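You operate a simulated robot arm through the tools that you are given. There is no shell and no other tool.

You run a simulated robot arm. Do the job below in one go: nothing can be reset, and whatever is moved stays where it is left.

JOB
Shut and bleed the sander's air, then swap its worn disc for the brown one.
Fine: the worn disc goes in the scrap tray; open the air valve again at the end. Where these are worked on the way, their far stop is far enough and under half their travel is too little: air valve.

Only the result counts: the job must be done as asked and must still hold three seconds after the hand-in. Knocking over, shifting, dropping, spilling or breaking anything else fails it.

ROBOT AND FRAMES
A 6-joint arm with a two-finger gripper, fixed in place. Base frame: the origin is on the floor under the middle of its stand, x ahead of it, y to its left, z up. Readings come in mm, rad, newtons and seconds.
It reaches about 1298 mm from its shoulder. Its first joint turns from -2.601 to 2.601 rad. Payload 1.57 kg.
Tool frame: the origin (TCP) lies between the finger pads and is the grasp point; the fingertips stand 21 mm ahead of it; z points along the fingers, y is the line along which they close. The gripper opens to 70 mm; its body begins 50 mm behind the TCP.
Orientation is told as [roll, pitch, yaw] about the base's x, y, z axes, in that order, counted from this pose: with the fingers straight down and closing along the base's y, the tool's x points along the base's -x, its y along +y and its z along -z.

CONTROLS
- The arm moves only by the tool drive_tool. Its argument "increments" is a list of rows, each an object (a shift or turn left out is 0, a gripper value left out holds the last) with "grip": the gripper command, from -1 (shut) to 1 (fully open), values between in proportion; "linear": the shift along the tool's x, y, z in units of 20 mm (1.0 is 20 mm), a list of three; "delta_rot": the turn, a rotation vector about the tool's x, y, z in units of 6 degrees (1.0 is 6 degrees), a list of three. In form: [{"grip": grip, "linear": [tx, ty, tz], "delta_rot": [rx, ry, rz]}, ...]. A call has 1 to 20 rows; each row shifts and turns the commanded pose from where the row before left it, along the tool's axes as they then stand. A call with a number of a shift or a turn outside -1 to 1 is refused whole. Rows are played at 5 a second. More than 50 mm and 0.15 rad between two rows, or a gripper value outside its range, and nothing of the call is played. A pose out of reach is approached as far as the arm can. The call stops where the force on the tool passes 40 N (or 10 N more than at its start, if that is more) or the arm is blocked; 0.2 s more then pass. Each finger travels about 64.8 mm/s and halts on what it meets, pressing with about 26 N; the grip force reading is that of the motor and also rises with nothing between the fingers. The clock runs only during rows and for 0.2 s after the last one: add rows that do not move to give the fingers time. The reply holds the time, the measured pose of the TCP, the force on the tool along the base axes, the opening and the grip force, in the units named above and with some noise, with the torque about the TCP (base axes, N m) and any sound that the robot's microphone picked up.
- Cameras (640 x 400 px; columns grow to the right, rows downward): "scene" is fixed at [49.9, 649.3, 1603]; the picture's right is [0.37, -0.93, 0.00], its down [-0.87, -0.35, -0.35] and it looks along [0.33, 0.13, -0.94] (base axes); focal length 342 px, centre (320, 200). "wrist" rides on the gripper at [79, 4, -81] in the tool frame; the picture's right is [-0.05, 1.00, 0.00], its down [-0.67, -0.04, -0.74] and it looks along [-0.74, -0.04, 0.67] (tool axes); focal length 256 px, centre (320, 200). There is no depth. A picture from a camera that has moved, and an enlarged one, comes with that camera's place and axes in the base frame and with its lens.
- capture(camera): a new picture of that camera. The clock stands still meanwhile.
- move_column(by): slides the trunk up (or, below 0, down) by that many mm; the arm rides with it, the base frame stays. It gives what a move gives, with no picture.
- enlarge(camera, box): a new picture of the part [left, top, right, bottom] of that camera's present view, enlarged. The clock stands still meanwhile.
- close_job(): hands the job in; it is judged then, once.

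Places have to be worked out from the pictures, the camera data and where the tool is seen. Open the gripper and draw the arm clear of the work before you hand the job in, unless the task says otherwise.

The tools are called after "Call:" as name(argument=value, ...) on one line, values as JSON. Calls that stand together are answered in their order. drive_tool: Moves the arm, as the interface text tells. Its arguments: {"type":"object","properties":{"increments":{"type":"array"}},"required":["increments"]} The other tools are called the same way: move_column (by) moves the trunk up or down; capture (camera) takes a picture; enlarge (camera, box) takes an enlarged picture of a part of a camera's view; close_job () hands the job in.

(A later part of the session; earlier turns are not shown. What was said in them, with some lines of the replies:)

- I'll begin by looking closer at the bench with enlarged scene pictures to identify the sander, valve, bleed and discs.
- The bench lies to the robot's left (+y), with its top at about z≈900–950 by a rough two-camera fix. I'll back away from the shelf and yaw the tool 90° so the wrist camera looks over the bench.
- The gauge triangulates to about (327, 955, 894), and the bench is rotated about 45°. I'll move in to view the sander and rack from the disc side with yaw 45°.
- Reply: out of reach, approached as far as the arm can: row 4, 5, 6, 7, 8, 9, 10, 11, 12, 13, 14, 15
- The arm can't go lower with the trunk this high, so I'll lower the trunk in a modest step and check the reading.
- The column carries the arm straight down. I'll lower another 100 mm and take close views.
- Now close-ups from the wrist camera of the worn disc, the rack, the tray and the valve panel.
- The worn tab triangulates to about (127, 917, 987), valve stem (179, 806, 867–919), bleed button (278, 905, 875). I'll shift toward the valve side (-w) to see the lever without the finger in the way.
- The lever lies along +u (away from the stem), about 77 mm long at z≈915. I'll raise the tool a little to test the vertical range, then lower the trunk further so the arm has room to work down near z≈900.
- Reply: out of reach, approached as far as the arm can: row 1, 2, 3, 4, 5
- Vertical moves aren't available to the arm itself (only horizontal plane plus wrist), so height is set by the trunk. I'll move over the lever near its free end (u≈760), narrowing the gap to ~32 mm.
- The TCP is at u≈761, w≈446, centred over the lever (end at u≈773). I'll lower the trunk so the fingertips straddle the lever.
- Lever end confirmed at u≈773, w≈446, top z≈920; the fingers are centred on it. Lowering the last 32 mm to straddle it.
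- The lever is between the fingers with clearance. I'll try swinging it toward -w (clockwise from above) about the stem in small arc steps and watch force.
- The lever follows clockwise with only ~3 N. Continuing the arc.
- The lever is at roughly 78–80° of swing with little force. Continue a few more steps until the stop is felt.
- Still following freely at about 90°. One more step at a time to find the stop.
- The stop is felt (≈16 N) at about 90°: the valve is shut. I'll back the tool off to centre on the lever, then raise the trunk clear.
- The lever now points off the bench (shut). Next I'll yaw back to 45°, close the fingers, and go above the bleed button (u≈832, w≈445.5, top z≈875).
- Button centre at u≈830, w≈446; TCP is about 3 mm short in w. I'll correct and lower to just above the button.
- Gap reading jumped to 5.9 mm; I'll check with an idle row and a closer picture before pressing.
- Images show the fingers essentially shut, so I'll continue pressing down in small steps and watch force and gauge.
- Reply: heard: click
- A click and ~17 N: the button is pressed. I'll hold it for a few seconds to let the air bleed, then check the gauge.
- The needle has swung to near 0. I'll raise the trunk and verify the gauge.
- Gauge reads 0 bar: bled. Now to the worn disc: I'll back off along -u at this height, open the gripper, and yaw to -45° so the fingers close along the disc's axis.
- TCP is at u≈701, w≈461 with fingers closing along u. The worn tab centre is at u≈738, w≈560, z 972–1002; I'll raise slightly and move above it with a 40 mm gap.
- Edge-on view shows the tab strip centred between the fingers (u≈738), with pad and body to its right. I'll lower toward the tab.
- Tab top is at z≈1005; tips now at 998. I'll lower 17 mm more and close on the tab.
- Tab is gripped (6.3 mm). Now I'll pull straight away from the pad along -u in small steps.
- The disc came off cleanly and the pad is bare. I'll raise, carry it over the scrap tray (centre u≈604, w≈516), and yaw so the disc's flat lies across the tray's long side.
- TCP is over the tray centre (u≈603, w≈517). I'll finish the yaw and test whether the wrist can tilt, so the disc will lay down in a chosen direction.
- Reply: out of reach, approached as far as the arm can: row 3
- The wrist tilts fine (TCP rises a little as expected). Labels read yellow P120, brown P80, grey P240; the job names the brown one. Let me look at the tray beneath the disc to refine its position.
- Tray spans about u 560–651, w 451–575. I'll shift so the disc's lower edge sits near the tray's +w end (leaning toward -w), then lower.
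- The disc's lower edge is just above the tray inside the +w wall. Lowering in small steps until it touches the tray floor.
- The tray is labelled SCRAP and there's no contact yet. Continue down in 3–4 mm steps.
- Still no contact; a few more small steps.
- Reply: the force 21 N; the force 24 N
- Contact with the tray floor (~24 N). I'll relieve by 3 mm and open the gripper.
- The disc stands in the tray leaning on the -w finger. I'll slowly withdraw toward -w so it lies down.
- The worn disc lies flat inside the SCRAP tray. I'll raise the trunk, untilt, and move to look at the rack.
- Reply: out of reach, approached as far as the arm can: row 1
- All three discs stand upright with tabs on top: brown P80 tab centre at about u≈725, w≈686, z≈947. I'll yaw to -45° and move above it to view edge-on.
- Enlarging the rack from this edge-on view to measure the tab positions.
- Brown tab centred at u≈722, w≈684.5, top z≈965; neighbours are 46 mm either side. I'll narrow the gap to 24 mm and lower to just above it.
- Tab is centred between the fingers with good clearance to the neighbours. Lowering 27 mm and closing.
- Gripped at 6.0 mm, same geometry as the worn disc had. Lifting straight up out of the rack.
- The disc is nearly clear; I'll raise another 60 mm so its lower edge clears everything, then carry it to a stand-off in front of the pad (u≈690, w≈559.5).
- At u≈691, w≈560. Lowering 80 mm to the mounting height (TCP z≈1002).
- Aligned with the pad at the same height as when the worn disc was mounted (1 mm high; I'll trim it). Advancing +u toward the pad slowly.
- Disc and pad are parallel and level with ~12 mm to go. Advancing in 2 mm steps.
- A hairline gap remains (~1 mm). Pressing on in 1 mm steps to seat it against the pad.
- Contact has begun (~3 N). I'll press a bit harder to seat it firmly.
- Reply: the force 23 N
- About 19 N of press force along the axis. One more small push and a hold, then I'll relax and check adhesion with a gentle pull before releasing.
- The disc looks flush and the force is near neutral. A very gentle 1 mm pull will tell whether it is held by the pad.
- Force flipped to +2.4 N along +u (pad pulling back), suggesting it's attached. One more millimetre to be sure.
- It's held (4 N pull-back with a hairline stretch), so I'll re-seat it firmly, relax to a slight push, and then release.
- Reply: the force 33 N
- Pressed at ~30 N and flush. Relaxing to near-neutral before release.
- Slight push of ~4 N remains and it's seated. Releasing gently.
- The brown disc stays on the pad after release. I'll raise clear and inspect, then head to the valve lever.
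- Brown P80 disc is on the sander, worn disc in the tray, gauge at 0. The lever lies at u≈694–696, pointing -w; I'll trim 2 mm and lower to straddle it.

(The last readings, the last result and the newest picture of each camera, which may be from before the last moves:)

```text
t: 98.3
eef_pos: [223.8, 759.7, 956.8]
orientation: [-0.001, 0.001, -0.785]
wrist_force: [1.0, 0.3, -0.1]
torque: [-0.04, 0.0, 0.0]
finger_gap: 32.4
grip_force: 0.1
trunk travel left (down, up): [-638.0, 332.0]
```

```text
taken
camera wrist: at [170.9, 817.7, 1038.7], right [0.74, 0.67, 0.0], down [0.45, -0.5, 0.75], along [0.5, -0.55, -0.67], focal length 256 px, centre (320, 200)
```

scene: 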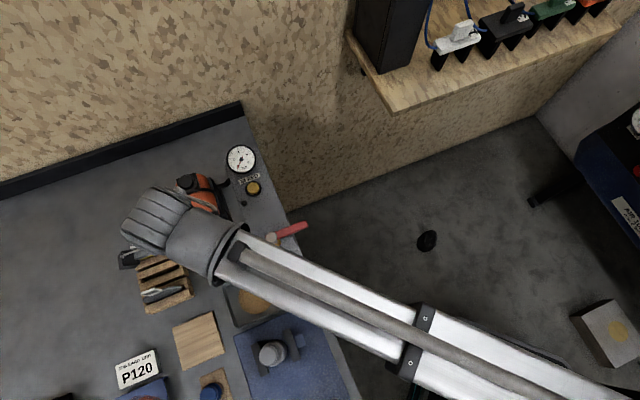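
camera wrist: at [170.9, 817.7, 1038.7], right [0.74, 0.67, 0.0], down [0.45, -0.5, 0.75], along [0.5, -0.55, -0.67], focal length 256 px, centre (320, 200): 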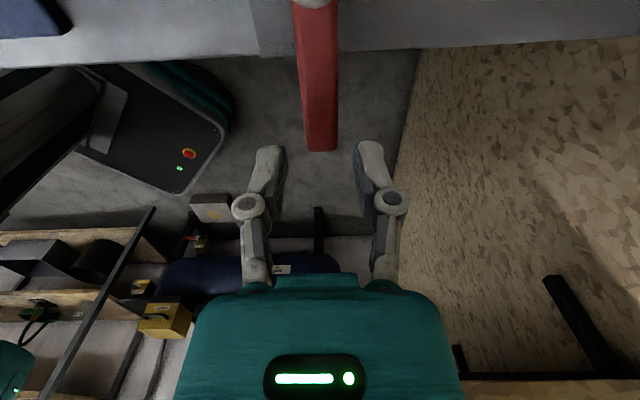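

Lever is centred between the fingers. Lowering the rest of the way.

Call:
move_column(by=-43)

Call:
capture(camera="wrist")

```text
t: 99.2
eef_pos: [221.8, 758.6, 914.8]
orientation: [0.0, 0.0, -0.784]
wrist_force: [-0.3, -0.2, -0.5]
torque: [-0.01, 0.02, -0.01]
finger_gap: 32.4
grip_force: 0.0
trunk travel left (down, up): [-595.0, 375.0]
```

```text
taken
camera wrist: at [170.9, 817.7, 995.6], right [0.74, 0.67, 0.0], down [0.45, -0.5, 0.75], along [0.5, -0.55, -0.67], focal length 256 px, centre (320, 200)
```

wrist: 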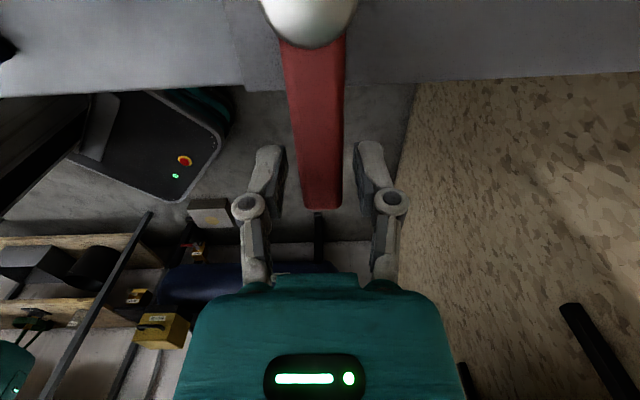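

Straddled. Swinging the lever back counter-clockwise to reopen.

Call:
drive_tool(increments=[{"linear": [0.018, 0.34, 0], "delta_rot": [0, 0, -1]}, {"linear": [0.018, 0.34, 0], "delta_rot": [0, 0, -1]}, {"linear": [0.018, 0.34, 0], "delta_rot": [0, 0, -1]}, {"linear": [0.018, 0.34, 0], "delta_rot": [0, 0, -1]}, {"linear": [0.018, 0.34, 0], "delta_rot": [0, 0, -1]}, {"linear": [0.018, 0.34, 0], "delta_rot": [0, 0, -1]}, {"linear": [0.018, 0.34, 0], "delta_rot": [0, 0, -1]}, {"linear": [0.018, 0.34, 0], "delta_rot": [0, 0, -1]}, {"linear": [0.018, 0.34, 0], "delta_rot": [0, 0, -1]}, {"linear": [0.018, 0.34, 0], "delta_rot": [0, 0, -1]}, {"linear": [0.018, 0.34, 0], "delta_rot": [0, 0, -1]}, {"linear": [0.018, 0.34, 0], "delta_rot": [0, 0, -1]}, {"linear": [0.018, 0.34, 0], "delta_rot": [0, 0, -1]}, {"linear": [0.018, 0.34, 0], "delta_rot": [0, 0, -1]}])

Call:
capture(camera="wrist")

```text
t: 102.2
eef_pos: [227.1, 846.1, 914.1]
orientation: [-0.001, 0.002, 0.683]
wrist_force: [1.7, -2.3, 0.6]
torque: [0.02, 0.0, 0.03]
finger_gap: 34.3
grip_force: 1.6
trunk travel left (down, up): [-595.0, 375.0]
```

```text
taken
camera wrist: at [164.1, 799.6, 995.7], right [-0.59, 0.81, 0.0], down [0.54, 0.39, 0.74], along [0.6, 0.44, -0.67], focal length 256 px, centre (320, 200)
```

wrist: 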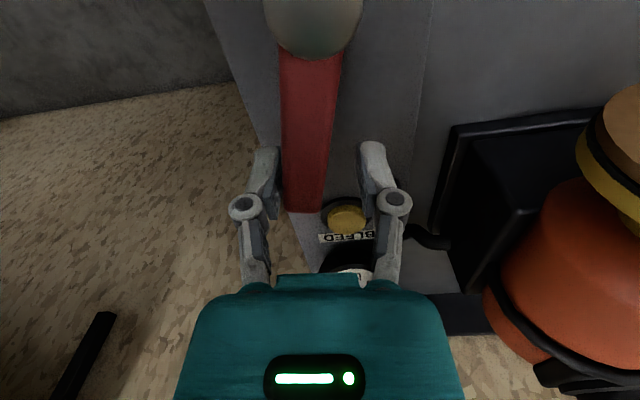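

The lever is following and about 12° short of its open position. Two more steps, then single steps to feel the stop.

Call:
drive_tool(increments=[{"linear": [0.018, 0.34, 0], "delta_rot": [0, 0, -1]}, {"linear": [0.018, 0.34, 0], "delta_rot": [0, 0, -1]}, {}])

Call:
capture(camera="wrist")

```text
t: 103.0
eef_pos: [215.6, 856.3, 914.2]
orientation: [0.0, 0.0, 0.89]
wrist_force: [1.4, -0.6, 0.6]
torque: [-0.03, -0.02, -0.01]
finger_gap: 33.1
grip_force: 0.4
trunk travel left (down, up): [-595.0, 375.0]
```

```text
taken
camera wrist: at [165.0, 796.5, 995.6], right [-0.74, 0.67, 0.0], down [0.45, 0.5, 0.74], along [0.5, 0.55, -0.67], focal length 256 px, centre (320, 200)
```

wrist: 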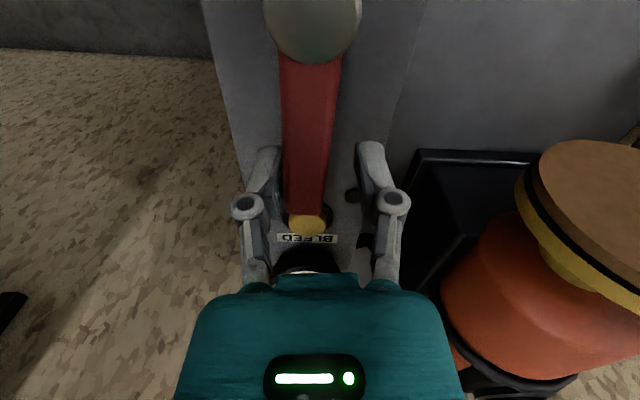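

Nearly there; one more step to feel the open stop.

Call:
drive_tool(increments=[{"linear": [0.018, 0.34, 0], "delta_rot": [0, 0, -1]}, {}])

Call:
capture(camera="wrist")

```text
t: 103.6
eef_pos: [212.1, 858.6, 914.0]
orientation: [-0.001, 0.001, 0.994]
wrist_force: [7.2, -12.0, -4.3]
torque: [-0.01, 0.09, -0.24]
finger_gap: 39.4
grip_force: 4.8
trunk travel left (down, up): [-595.0, 375.0]
```

```text
taken
camera wrist: at [167.2, 793.9, 995.9], right [-0.81, 0.59, 0.0], down [0.39, 0.54, 0.74], along [0.44, 0.6, -0.67], focal length 256 px, centre (320, 200)
```

wrist: 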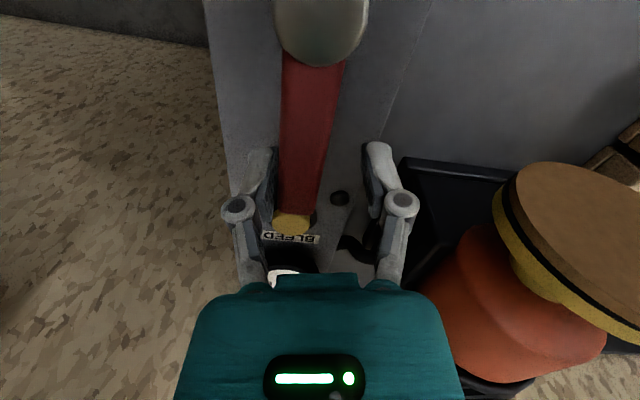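

The open stop is felt (~14 N). I'll back off to centre on the lever, raise clear, and check the gauge and everything else.

Call:
drive_tool(increments=[{"linear": [0.018, -0.34, 0], "delta_rot": [0, 0, 1]}, {"linear": [0.012, -0.24, 0], "delta_rot": [0, 0, 0.7]}, {}])

Call:
move_column(by=140)

Call:
capture(camera="wrist")

Call:
capture(camera="scene")

```text
t: 104.4
eef_pos: [220.4, 852.8, 913.7]
orientation: [0.001, 0.0, 0.817]
wrist_force: [0.4, 0.6, 0.5]
torque: [-0.02, -0.04, 0.0]
finger_gap: 32.2
grip_force: 0.0
trunk travel left (down, up): [-595.0, 375.0]
```

```text
t: 106.0
eef_pos: [221.0, 853.7, 1054.3]
orientation: [-0.001, 0.0, 0.817]
wrist_force: [0.2, 0.1, -0.3]
torque: [-0.01, 0.01, 0.02]
finger_gap: 32.3
grip_force: 0.0
trunk travel left (down, up): [-735.0, 235.0]
```

```text
taken
camera wrist: at [164.4, 797.5, 1135.5], right [-0.69, 0.72, 0.0], down [0.48, 0.46, 0.74], along [0.54, 0.52, -0.67], focal length 256 px, centre (320, 200)
```

wrist: 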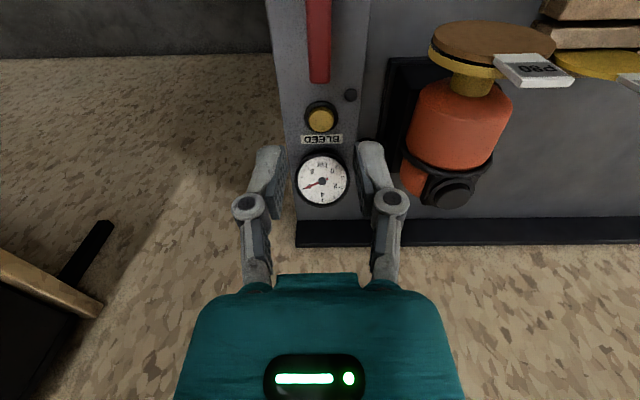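

```text
taken
```

scene: 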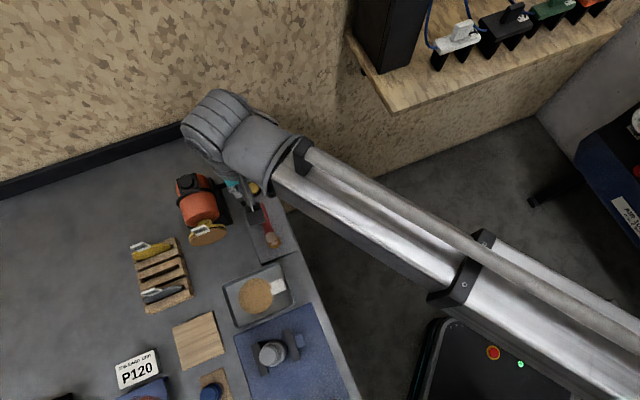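

Gauge is back at 6 bar, P80 disc mounted, worn disc in tray, the others undisturbed. I'll open the gripper and draw the arm back clear of the bench.

Call:
drive_tool(increments=[{"grip": 1, "linear": [0.986, -0.411, 0]}, {"linear": [0.986, -0.411, 0]}, {"linear": [0.986, -0.411, 0]}, {"linear": [0.986, -0.411, 0]}, {"linear": [0.986, -0.411, 0]}, {"linear": [0.986, -0.411, 0]}, {"linear": [0.986, -0.411, 0]}, {"linear": [0.986, -0.411, 0]}, {"linear": [0.986, -0.411, 0]}, {"linear": [0.986, -0.411, 0]}, {"linear": [0.986, -0.411, 0]}, {"linear": [0.986, -0.411, 0]}, {}])

Call:
capture(camera="scene")

Call:
enlarge(camera="scene", box=[110, 130, 330, 330])

Call:
capture(camera="wrist")

```text
t: 108.8
eef_pos: [130.6, 614.3, 1053.6]
orientation: [-0.001, 0.001, 0.816]
wrist_force: [-1.2, -0.6, -0.6]
torque: [0.03, -0.01, 0.04]
finger_gap: 70.1
grip_force: 0.0
trunk travel left (down, up): [-735.0, 235.0]
```

```text
taken
```

scene: 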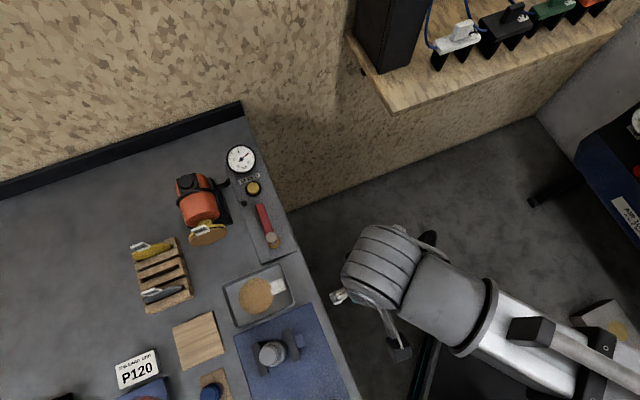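

```text
2.00 times, centred on (220, 230) of scene
camera zoom: at [49.9, 649.3, 1603.0], right [0.37, -0.93, 0.0], down [-0.87, -0.35, -0.35], along [0.33, 0.13, -0.94], focal length 684 px, centre (520, 140)
```

zoom: 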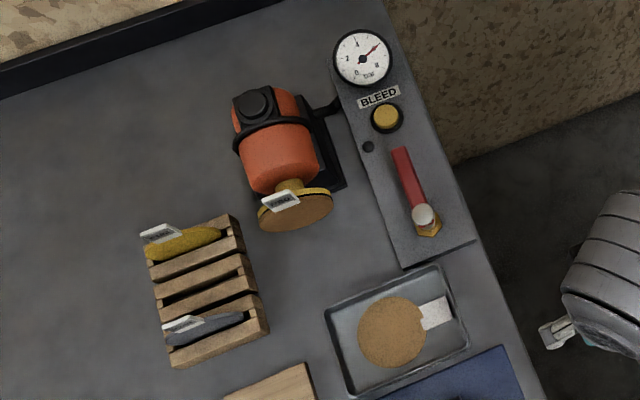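

```text
taken
camera wrist: at [75.0, 558.3, 1135.7], right [-0.69, 0.72, 0.0], down [0.48, 0.46, 0.74], along [0.54, 0.51, -0.67], focal length 256 px, centre (320, 200)
```

wrist: 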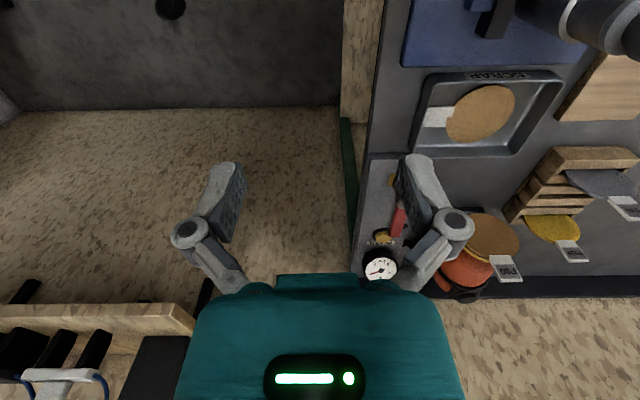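

One last close look at the mounted disc before handing in.

Call:
enlarge(camera="scene", box=[160, 165, 260, 255])

```text
4.44 times, centred on (210, 210) of scene
camera zoom: at [49.9, 649.3, 1603.0], right [0.37, -0.93, 0.0], down [-0.87, -0.35, -0.35], along [0.33, 0.13, -0.94], focal length 1521 px, centre (809, 156)
```

zoom: 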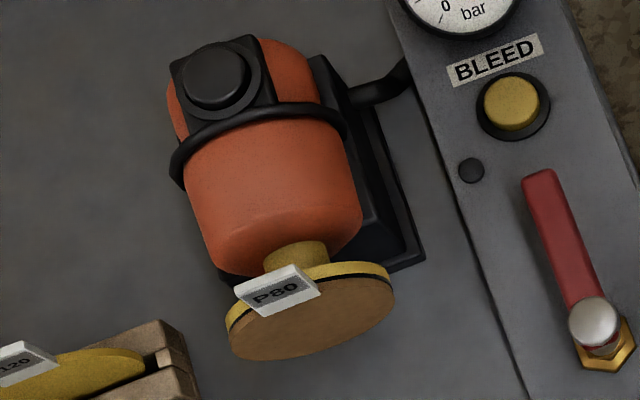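

The brown P80 disc sits flush on the pad, the valve lever is back at its open stop with 6 bar on the gauge, and the worn disc is in the scrap tray. The gripper is open and the arm is clear, so I'm handing the job in.

Call:
close_job()

```text
The job is handed in.
```

The sander now has the brown disc on it, and the job is handed in. I don't have the judge's result.

- **Air:** I turned the valve lever to its shut stop and held the bleed button until the gauge read 0 bar. At the end I turned the lever back to its open stop, and the gauge returned to 6 bar.
- **Worn disc:** it lies flat in the tray marked SCRAP.
- **Brown disc:** it sits flush on the sander's pad. It held against a gentle pull, then stayed on once I had pressed it home again and let go.
- **Everything else:** the yellow and grey discs are still in the rack, and I saw nothing else moved. The gripper is open and the arm is clear of the bench.

The job card on the bench says P120, but the brown disc is labelled P80. The P120 disc is the yellow one. I fitted the brown disc because you named it, so check the grit before using the sander.
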